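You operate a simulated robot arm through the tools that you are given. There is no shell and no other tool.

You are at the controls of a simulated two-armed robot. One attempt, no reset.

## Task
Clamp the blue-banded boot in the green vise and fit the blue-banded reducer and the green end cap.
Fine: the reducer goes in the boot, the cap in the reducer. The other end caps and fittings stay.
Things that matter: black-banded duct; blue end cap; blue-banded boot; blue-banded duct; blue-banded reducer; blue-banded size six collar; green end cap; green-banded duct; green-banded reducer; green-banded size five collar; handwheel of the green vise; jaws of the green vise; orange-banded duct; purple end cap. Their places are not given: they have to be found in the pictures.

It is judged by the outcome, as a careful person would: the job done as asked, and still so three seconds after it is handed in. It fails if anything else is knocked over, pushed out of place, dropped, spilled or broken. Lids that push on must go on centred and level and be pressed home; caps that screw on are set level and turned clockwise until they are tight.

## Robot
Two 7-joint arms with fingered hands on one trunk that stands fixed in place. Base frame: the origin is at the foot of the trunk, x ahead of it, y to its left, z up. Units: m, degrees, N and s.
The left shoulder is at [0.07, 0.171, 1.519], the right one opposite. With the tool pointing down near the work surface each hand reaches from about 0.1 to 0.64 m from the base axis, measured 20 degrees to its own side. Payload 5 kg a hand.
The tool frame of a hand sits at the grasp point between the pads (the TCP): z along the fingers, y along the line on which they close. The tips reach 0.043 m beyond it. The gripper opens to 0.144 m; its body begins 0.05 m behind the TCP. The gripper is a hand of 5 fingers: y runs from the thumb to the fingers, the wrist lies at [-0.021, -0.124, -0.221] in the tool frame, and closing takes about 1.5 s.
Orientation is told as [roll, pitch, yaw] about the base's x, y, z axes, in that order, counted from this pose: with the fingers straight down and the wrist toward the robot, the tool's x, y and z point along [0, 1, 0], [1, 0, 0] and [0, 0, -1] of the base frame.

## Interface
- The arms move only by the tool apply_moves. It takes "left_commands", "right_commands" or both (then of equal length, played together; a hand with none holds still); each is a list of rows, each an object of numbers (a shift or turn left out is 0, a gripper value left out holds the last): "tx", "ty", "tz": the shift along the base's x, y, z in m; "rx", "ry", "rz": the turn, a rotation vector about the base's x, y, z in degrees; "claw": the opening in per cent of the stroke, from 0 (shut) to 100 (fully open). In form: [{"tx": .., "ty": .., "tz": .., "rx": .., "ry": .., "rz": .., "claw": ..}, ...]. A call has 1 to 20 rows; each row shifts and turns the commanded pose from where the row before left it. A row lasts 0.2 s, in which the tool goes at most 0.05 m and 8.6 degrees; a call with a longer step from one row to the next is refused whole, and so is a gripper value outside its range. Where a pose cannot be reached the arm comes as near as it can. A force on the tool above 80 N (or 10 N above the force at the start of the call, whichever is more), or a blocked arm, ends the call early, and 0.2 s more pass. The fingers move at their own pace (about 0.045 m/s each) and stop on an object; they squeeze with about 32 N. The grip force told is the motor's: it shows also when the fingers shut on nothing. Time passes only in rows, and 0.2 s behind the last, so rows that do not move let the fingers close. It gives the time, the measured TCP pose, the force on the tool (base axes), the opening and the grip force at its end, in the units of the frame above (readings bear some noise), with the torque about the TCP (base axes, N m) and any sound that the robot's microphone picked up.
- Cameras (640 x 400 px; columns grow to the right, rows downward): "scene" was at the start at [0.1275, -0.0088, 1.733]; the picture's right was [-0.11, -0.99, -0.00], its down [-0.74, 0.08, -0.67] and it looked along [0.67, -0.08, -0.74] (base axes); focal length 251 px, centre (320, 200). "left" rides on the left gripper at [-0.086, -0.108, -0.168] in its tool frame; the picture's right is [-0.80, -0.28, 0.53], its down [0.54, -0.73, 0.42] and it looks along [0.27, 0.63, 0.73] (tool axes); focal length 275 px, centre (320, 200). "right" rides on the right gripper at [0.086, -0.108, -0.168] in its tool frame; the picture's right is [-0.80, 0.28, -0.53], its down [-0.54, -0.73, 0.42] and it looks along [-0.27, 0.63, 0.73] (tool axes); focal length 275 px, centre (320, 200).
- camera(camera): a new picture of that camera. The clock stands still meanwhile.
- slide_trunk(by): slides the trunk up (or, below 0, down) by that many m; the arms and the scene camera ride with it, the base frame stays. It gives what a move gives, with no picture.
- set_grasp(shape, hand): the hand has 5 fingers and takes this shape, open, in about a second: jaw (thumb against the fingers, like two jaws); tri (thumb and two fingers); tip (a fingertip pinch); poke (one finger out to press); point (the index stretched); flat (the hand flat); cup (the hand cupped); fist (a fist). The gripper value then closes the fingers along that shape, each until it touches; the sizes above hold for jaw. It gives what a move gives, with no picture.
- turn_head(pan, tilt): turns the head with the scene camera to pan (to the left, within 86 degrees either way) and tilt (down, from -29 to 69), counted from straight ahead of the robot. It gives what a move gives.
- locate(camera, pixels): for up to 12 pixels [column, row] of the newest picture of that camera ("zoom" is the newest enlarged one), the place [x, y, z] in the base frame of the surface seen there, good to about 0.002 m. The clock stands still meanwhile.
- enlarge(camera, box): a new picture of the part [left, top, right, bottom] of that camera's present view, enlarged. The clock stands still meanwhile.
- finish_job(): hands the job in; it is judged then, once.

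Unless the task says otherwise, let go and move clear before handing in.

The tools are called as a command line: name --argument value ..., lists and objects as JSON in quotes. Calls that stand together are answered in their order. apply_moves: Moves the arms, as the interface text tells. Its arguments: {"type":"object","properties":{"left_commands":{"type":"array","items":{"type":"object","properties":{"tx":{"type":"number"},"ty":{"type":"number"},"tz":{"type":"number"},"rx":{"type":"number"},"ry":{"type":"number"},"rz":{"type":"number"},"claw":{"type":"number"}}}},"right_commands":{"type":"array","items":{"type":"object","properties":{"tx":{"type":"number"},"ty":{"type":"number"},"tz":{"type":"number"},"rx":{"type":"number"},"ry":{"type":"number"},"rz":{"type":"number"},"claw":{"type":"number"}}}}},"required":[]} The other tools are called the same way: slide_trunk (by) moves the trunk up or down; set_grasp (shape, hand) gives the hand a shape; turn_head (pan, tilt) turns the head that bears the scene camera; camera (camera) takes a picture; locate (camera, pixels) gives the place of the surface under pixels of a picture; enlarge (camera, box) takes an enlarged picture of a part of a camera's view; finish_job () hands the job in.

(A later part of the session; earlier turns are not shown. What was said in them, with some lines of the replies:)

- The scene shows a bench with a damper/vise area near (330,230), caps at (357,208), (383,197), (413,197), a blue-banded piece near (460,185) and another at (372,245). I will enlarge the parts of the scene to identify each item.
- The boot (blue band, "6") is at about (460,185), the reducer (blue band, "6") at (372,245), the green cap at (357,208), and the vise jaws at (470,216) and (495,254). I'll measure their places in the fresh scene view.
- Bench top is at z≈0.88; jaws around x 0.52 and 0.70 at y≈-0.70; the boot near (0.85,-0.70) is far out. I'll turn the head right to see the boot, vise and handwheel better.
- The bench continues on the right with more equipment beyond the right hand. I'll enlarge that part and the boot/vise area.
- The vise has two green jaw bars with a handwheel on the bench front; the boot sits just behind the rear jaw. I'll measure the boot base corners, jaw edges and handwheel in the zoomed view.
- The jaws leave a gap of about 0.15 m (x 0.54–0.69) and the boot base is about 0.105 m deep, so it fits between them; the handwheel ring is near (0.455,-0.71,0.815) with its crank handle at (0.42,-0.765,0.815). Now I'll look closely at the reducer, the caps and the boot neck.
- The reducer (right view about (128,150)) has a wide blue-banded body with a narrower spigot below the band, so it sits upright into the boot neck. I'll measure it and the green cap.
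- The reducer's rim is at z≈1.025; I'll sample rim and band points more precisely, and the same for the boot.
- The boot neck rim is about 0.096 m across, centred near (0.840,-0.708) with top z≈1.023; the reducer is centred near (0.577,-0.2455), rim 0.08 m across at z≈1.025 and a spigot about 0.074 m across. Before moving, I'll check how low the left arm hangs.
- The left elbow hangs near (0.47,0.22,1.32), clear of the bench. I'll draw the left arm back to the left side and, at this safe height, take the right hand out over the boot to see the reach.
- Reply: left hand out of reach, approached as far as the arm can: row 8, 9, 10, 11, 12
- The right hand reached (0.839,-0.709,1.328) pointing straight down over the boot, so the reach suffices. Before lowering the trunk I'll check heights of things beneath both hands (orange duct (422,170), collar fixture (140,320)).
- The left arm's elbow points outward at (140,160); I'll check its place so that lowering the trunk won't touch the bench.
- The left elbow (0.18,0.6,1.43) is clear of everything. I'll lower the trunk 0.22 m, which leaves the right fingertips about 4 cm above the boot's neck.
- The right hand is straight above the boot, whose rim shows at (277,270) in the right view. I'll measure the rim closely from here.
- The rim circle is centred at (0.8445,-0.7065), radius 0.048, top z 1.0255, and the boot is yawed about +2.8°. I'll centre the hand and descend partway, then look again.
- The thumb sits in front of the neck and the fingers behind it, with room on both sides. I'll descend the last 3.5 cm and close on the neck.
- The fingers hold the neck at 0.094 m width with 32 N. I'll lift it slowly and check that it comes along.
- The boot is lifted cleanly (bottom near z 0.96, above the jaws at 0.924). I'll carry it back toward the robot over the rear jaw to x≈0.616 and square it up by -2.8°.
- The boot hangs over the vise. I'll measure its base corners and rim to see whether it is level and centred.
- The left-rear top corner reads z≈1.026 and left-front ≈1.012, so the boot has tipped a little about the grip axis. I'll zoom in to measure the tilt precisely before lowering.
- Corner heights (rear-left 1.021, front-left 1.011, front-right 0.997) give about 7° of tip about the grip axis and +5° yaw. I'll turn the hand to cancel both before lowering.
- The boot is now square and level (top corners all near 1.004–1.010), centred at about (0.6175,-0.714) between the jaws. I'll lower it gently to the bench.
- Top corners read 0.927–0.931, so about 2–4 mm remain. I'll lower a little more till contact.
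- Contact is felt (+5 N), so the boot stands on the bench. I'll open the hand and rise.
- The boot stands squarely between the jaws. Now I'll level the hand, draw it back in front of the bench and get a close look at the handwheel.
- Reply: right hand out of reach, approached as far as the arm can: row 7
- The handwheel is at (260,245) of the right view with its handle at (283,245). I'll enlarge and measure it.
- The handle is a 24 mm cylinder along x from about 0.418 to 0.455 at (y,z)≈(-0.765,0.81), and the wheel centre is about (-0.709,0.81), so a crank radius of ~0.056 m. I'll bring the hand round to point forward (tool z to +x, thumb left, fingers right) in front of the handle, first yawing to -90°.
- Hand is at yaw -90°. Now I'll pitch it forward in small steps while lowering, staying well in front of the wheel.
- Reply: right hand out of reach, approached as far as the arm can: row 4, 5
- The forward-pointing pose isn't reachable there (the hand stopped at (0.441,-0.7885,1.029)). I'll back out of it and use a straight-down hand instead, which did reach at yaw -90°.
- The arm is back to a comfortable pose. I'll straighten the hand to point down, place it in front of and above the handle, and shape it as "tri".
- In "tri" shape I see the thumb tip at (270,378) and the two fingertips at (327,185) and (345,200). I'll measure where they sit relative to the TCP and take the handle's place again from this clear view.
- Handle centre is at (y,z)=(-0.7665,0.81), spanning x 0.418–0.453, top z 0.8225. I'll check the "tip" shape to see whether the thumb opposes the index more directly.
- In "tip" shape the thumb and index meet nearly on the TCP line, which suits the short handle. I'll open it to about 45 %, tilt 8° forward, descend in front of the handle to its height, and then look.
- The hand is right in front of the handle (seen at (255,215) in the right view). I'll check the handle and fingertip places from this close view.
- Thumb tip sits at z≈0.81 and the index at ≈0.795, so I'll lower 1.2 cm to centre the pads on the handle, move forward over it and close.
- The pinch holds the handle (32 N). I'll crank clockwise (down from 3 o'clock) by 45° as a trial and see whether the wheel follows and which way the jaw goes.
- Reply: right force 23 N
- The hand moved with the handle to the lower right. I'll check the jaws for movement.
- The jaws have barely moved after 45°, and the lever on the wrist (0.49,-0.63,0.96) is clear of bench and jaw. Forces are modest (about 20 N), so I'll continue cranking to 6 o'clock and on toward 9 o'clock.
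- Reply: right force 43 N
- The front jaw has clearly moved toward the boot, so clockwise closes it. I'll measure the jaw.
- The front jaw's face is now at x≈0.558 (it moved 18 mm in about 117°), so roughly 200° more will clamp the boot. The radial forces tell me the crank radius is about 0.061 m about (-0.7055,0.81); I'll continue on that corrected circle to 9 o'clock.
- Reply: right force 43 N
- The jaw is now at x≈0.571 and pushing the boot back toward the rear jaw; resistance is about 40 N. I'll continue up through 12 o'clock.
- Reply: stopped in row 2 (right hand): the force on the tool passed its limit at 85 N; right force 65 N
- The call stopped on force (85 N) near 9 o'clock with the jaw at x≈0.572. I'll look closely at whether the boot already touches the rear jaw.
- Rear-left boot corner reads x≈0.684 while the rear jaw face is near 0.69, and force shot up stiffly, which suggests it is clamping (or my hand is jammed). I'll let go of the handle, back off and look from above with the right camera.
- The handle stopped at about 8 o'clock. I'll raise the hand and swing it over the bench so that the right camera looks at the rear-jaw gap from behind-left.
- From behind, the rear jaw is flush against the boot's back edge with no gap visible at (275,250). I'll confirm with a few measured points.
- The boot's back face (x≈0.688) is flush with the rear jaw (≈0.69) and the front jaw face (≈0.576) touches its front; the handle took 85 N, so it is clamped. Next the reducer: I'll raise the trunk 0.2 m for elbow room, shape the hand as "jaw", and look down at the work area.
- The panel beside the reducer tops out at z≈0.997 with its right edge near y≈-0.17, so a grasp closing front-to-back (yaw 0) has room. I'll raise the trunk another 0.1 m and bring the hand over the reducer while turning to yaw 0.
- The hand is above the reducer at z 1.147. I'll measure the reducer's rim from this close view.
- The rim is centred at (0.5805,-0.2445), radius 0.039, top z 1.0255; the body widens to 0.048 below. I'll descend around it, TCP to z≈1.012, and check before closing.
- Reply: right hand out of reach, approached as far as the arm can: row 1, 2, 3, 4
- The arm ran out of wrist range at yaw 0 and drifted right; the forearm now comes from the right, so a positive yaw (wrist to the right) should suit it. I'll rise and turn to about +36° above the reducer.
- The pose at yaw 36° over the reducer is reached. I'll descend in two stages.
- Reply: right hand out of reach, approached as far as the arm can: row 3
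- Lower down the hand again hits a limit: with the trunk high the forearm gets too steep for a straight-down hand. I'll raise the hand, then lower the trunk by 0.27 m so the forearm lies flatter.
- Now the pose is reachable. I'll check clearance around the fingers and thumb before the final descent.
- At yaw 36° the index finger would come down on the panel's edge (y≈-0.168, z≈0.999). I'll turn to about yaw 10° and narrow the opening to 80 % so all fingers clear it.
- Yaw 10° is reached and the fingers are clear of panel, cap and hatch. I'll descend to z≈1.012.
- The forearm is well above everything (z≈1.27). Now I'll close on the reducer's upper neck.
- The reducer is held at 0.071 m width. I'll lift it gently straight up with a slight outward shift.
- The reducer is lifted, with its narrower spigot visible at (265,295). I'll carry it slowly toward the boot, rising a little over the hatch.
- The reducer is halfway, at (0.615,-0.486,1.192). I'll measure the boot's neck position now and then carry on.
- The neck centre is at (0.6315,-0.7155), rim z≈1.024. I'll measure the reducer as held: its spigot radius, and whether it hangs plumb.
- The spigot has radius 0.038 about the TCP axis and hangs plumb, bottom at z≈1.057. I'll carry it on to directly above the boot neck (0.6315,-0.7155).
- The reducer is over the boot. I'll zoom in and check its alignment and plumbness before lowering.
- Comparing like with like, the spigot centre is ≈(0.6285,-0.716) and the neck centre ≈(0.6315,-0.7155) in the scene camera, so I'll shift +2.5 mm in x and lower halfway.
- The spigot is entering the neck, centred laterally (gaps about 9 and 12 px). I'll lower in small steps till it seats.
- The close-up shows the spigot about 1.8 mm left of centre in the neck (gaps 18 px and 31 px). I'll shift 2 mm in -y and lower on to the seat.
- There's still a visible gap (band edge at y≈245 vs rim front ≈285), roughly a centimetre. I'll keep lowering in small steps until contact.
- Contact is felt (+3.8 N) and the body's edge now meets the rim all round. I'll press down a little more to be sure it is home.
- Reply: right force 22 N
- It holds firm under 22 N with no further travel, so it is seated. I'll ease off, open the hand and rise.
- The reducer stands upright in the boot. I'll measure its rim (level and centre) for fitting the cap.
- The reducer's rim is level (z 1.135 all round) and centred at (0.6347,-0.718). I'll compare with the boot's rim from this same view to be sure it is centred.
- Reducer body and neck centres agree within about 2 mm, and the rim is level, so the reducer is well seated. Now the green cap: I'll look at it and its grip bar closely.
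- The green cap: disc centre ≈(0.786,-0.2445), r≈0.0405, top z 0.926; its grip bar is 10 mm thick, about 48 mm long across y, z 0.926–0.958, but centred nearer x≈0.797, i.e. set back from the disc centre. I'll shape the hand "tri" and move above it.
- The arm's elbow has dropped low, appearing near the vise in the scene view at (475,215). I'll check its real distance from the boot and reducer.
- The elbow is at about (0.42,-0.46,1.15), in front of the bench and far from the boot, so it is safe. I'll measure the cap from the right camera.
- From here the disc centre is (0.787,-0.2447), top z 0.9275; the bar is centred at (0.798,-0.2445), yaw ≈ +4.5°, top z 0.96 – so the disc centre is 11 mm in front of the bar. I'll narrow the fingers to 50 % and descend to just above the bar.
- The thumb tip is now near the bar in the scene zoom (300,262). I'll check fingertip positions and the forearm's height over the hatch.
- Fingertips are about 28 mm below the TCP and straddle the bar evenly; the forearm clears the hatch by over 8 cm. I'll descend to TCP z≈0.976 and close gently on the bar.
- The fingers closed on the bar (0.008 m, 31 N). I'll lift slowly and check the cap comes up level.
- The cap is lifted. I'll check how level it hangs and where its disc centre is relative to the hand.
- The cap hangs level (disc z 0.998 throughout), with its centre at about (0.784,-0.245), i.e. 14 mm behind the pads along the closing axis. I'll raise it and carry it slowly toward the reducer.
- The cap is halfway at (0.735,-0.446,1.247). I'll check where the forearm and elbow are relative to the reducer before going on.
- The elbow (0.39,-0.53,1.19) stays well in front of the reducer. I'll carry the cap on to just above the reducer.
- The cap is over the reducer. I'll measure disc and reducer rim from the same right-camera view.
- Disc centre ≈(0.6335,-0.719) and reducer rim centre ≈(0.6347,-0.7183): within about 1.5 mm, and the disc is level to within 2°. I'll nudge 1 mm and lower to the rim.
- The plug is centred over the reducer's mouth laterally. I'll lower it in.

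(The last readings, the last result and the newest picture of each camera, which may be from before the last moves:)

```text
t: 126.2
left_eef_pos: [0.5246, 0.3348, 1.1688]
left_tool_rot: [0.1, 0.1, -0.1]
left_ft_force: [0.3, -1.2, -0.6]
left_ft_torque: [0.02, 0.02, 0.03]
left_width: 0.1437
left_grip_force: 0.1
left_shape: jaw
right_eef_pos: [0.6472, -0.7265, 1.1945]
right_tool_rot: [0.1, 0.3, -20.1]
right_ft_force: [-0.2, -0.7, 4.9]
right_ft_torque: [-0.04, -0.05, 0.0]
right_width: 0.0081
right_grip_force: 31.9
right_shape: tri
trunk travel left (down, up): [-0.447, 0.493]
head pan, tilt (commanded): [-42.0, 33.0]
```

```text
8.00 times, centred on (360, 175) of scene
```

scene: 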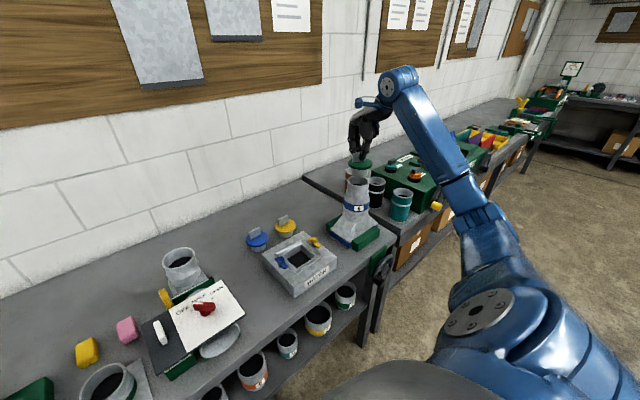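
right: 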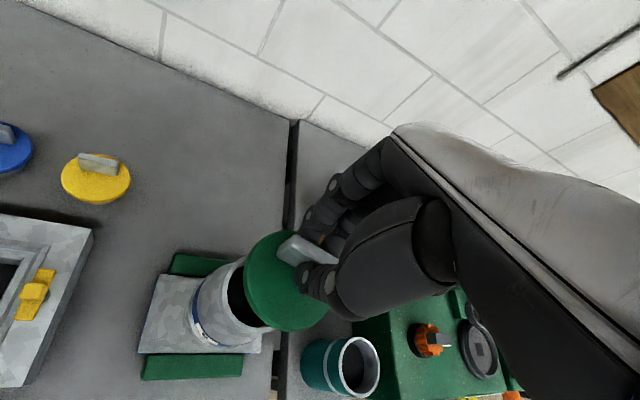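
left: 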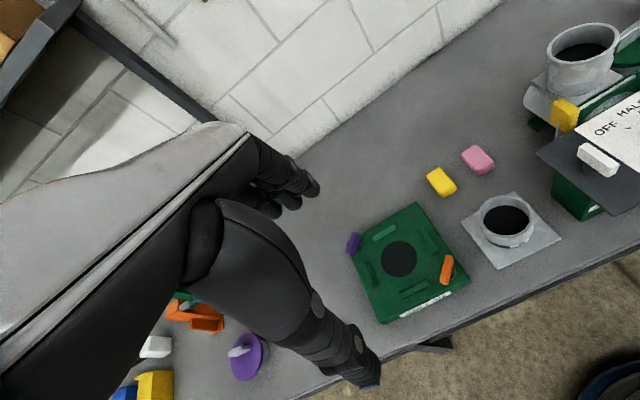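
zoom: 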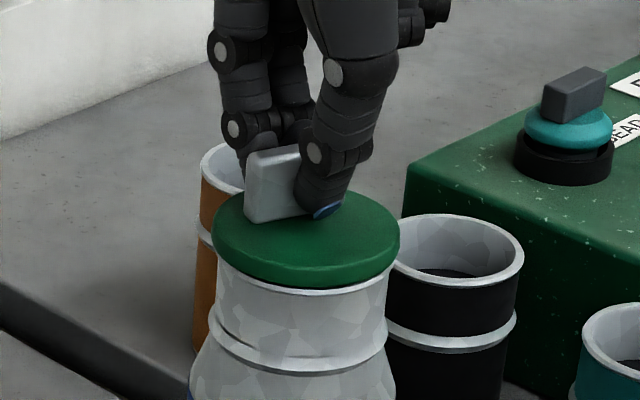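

Contact (+4.9 N), and the disc now rests on the rim, centred. I'll press it home.

apply_moves --right_commands '[{"tz": -0.002}, {}, {"tz": -0.002}, {}, {}]'

enlarge --camera "scene" --box '[335, 150, 385, 200]'

enlarge --camera "right" --box '[180, 215, 350, 355]'

```text
t: 127.4
left_eef_pos: [0.5227, 0.3347, 1.1698]
left_tool_rot: [-0.1, 0.1, 0.0]
left_ft_force: [-0.3, 0.2, 0.3]
left_ft_torque: [0.0, 0.04, -0.01]
left_width: 0.1437
left_grip_force: 0.1
left_shape: jaw
right_eef_pos: [0.6451, -0.7252, 1.1946]
right_tool_rot: [0.0, 0.2, -20.0]
right_ft_force: [3.8, -4.6, 27.5]
right_ft_torque: [-0.13, -0.21, -0.08]
right_width: 0.0093
right_grip_force: 32.1
right_shape: tri
trunk travel left (down, up): [-0.447, 0.493]
head pan, tilt (commanded): [-42.0, 33.0]
```

```text
8.00 times, centred on (360, 175) of scene
```

zoom: 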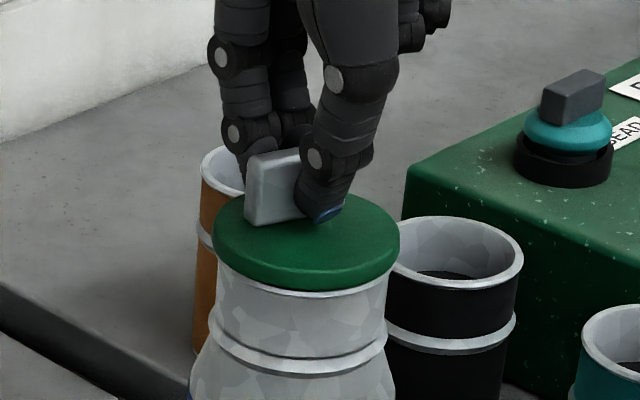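

```text
2.86 times, centred on (265, 285) of right
```

zoom: 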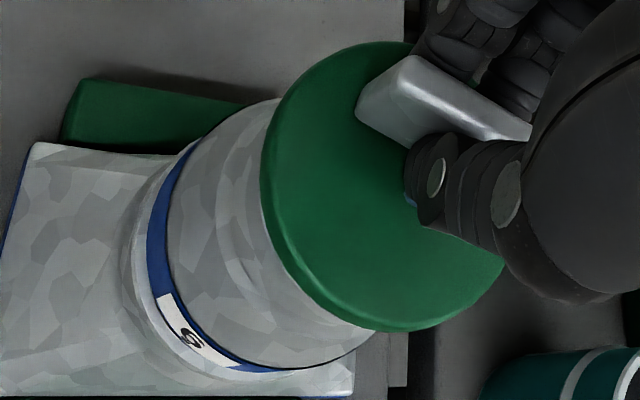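

locate --camera "zoom" --pixels '[[275, 200], [280, 150], [302, 98], [342, 65], [390, 52], [292, 258], [322, 292], [370, 315], [430, 318], [478, 296], [496, 270], [350, 220]]'

locate --camera "zoom" --pixels '[[265, 230], [275, 260], [300, 300], [350, 326], [262, 180], [258, 200], [270, 270], [330, 325], [380, 332], [250, 240], [262, 120], [268, 140]]'

```text
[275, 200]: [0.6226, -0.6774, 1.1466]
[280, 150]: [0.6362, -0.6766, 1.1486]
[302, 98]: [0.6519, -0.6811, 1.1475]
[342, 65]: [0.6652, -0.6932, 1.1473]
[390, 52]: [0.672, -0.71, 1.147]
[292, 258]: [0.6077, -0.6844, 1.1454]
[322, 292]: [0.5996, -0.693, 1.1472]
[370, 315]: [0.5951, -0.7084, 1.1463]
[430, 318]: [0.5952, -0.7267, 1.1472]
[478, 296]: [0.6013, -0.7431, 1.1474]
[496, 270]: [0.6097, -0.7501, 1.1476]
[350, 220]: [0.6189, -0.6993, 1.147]
```

```text
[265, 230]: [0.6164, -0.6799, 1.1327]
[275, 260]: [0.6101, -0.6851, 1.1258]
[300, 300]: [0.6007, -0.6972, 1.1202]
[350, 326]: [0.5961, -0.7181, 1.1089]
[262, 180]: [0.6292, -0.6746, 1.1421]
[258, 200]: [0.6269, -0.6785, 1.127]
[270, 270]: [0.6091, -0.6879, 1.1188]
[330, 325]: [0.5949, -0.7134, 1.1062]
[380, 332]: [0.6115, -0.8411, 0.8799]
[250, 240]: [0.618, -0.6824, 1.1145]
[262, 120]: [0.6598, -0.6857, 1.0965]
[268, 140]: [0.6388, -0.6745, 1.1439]
```

The disc top reads z≈1.147 all round (level), its underside at the rim, pressed with 27 N. I'll ease off, open the fingers and rise clear.

apply_moves --right_commands '[{"tz": 0.002}, {"tz": 0.0015}, {"claw": 40}, {}, {}, {}, {}, {"tz": 0.015}, {"tz": 0.03}, {"tz": 0.04}, {"tz": 0.03}, {}]'

enlarge --camera "scene" --box '[320, 110, 400, 250]'

camera --camera "right"

```text
t: 130.0
left_eef_pos: [0.5256, 0.3322, 1.1693]
left_tool_rot: [0.0, 0.2, 0.0]
left_ft_force: [0.5, 0.4, 1.0]
left_ft_torque: [0.01, -0.02, -0.03]
left_width: 0.1437
left_grip_force: 0.0
left_shape: jaw
right_eef_pos: [0.6476, -0.7285, 1.3078]
right_tool_rot: [0.1, 0.7, -20.0]
right_ft_force: [0.2, -0.7, -0.5]
right_ft_torque: [0.0, 0.0, 0.01]
right_width: 0.0574
right_grip_force: 0.0
right_shape: tri
trunk travel left (down, up): [-0.447, 0.493]
head pan, tilt (commanded): [-42.0, 33.0]
```

```text
2.86 times, centred on (360, 180) of scene
```

zoom: 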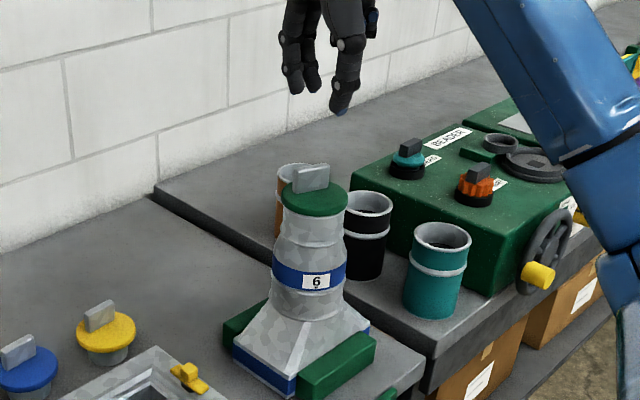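

```text
taken
```

right: 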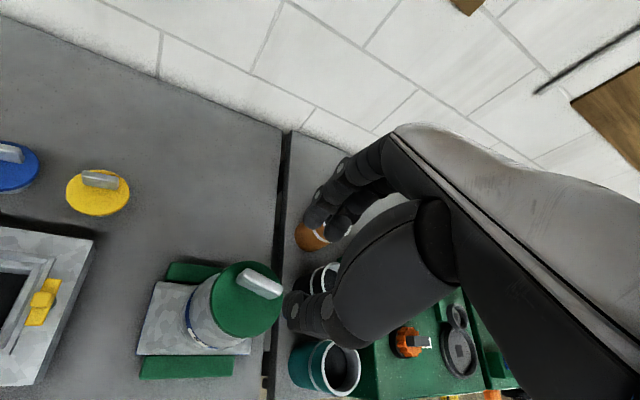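

Boot, reducer and cap stand assembled and straight. I'll verify the clamp once more: jaws against the boot, front and rear, plus levels of the cap.

enlarge --camera "right" --box '[120, 240, 300, 400]'

locate --camera "zoom" --pixels '[[190, 90], [180, 105], [150, 110], [85, 260], [75, 285], [85, 290], [250, 260], [250, 285], [130, 250], [200, 280], [60, 260], [380, 245]]'

enlarge --camera "scene" --box '[325, 190, 395, 250]'

```text
2.50 times, centred on (210, 320) of right
```

zoom: 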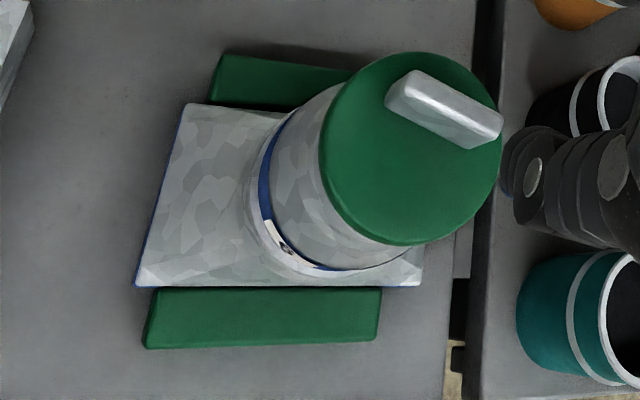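

```text
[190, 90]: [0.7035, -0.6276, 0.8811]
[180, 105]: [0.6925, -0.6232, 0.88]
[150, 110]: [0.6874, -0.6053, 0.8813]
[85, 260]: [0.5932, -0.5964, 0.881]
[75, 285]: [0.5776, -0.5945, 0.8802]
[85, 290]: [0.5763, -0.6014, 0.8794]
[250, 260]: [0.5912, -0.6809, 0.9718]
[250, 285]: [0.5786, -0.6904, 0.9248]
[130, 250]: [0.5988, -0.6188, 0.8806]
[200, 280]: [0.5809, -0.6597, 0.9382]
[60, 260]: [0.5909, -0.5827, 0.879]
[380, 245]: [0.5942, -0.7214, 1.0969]
```

```text
6.67 times, centred on (360, 220) of scene
```

zoom: 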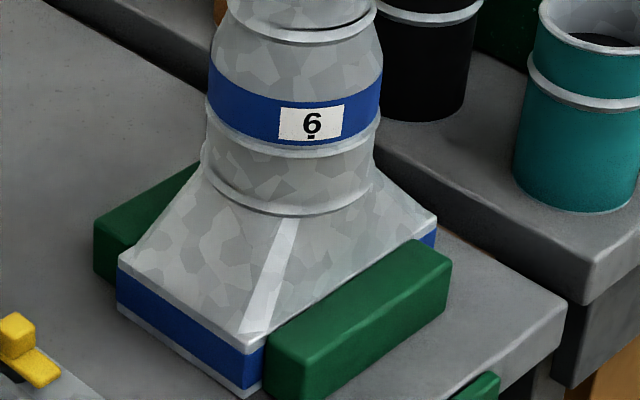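

Seen from above, both jaws sit flush against the boot's front and back edges. I'll move the hand up and away, then take a last look around.

apply_moves --right_commands '[{"tz": 0.03}, {"tz": 0.03}, {"tz": 0.01, "tx": -0.02, "ty": 0.02}, {"tx": -0.025, "ty": 0.025}, {"tx": -0.025, "ty": 0.025}, {"tx": -0.025, "ty": 0.025}, {"tx": -0.025, "ty": 0.025}, {}]'

camera --camera "scene"

camera --camera "right"

```text
t: 131.8
left_eef_pos: [0.5255, 0.3331, 1.168]
left_tool_rot: [0.0, 0.1, 0.0]
left_ft_force: [0.6, -1.3, -1.0]
left_ft_torque: [0.02, 0.02, -0.01]
left_width: 0.1438
left_grip_force: 0.2
left_shape: jaw
right_eef_pos: [0.5283, -0.6064, 1.3795]
right_tool_rot: [0.0, 0.6, -20.0]
right_ft_force: [1.5, 0.0, 0.2]
right_ft_torque: [-0.01, 0.04, -0.02]
right_width: 0.0574
right_grip_force: 0.1
right_shape: tri
trunk travel left (down, up): [-0.447, 0.493]
head pan, tilt (commanded): [-42.0, 33.0]
```

```text
taken
```

scene: 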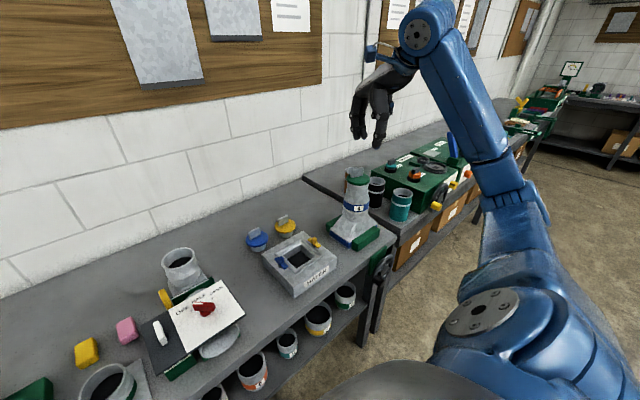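

```text
taken
```

right: 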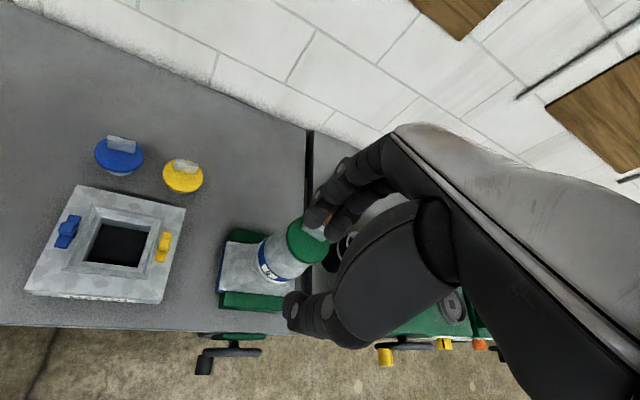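

The bench is undisturbed and the assembly stands. I'll take one more close look at the cap's seat on the reducer and the reducer's seat in the boot.

enlarge --camera "scene" --box '[338, 160, 378, 195]'

enlarge --camera "scene" --box '[325, 195, 385, 255]'

enlarge --camera "right" --box '[180, 200, 340, 330]'

```text
11.43 times, centred on (358, 178) of scene
```

zoom: 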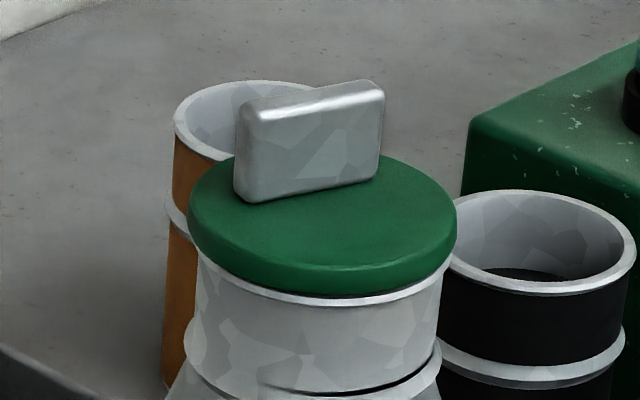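

```text
6.67 times, centred on (355, 225) of scene
```

zoom: 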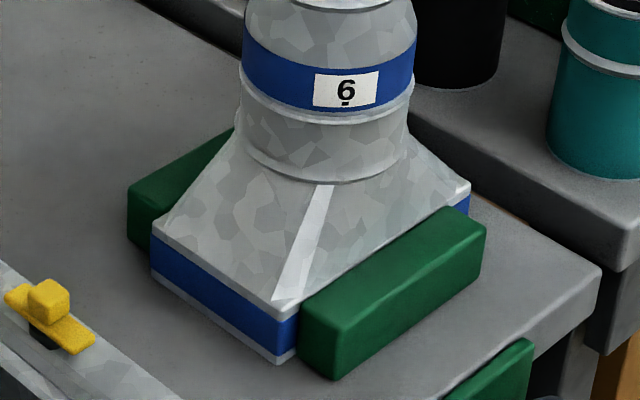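

```text
3.08 times, centred on (260, 265) of right
```

zoom: 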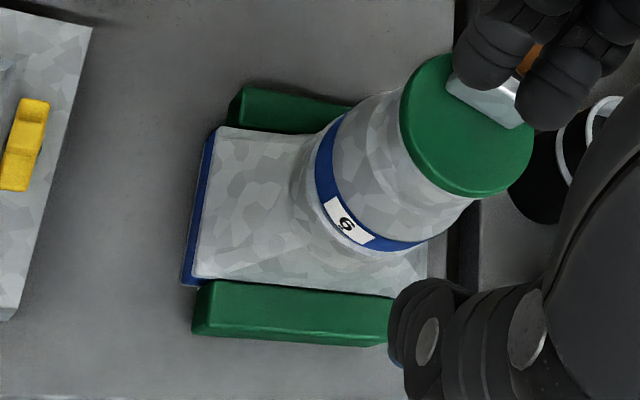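

enlarge --camera "scene" --box '[346, 176, 370, 192]'

locate --camera "zoom" --pixels '[[300, 100], [300, 150], [300, 180], [300, 200], [300, 215], [300, 230], [300, 250], [450, 200], [450, 215], [450, 230], [150, 190], [150, 210]]'

```text
16.00 times, centred on (358, 184) of scene
```

zoom: 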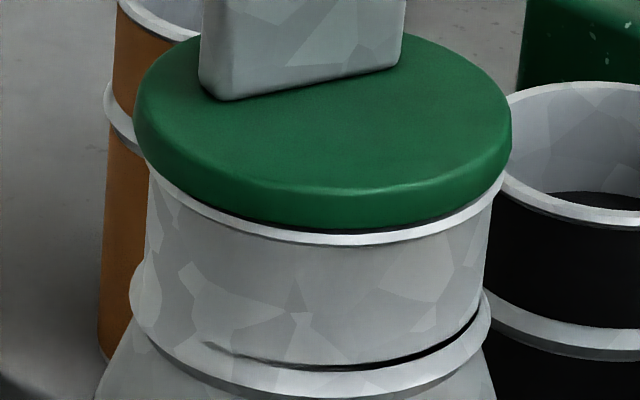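

```text
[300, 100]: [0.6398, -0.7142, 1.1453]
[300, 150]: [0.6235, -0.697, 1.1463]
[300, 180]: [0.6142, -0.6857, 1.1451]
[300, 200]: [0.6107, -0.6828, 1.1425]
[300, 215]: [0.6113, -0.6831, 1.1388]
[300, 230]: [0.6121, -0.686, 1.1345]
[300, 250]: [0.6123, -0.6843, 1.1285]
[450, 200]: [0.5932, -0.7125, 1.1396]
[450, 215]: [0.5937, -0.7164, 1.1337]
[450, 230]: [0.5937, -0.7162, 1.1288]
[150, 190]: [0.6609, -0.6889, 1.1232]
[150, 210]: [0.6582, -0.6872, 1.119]
```

The cap sits flush on the reducer rim (disc underside ≈1.136, rim ≈1.135), the reducer is seated in the boot, and both jaws hold the boot; the hand is clear and nothing else was disturbed. I'm handing the job in.

finish_job

```text
The job is handed in.
```

I handed the job in with the blue-banded boot clamped in the green vise, the blue-banded reducer in the boot and the green end cap in the reducer.

- **Boot and vise:** Both jaws sit flush against the boot's base. I turned the handwheel clockwise until the force on its handle reached 85 N and it would turn no further. I did not test the grip by pushing on the boot afterwards.
- **Reducer:** It stands level in the boot's neck, centred to within about 2 mm. It did not move any further when I pressed it down with 22 N.
- **Cap:** It sits level on the reducer's rim, centred to within about 1.5 mm. It did not move any further when I pressed it down with 27 N.
- **Everything else:** In the last pictures the other caps, fittings and ducts looked undisturbed. Both hands are empty, and the right hand, which did the work, is clear of the assembly.
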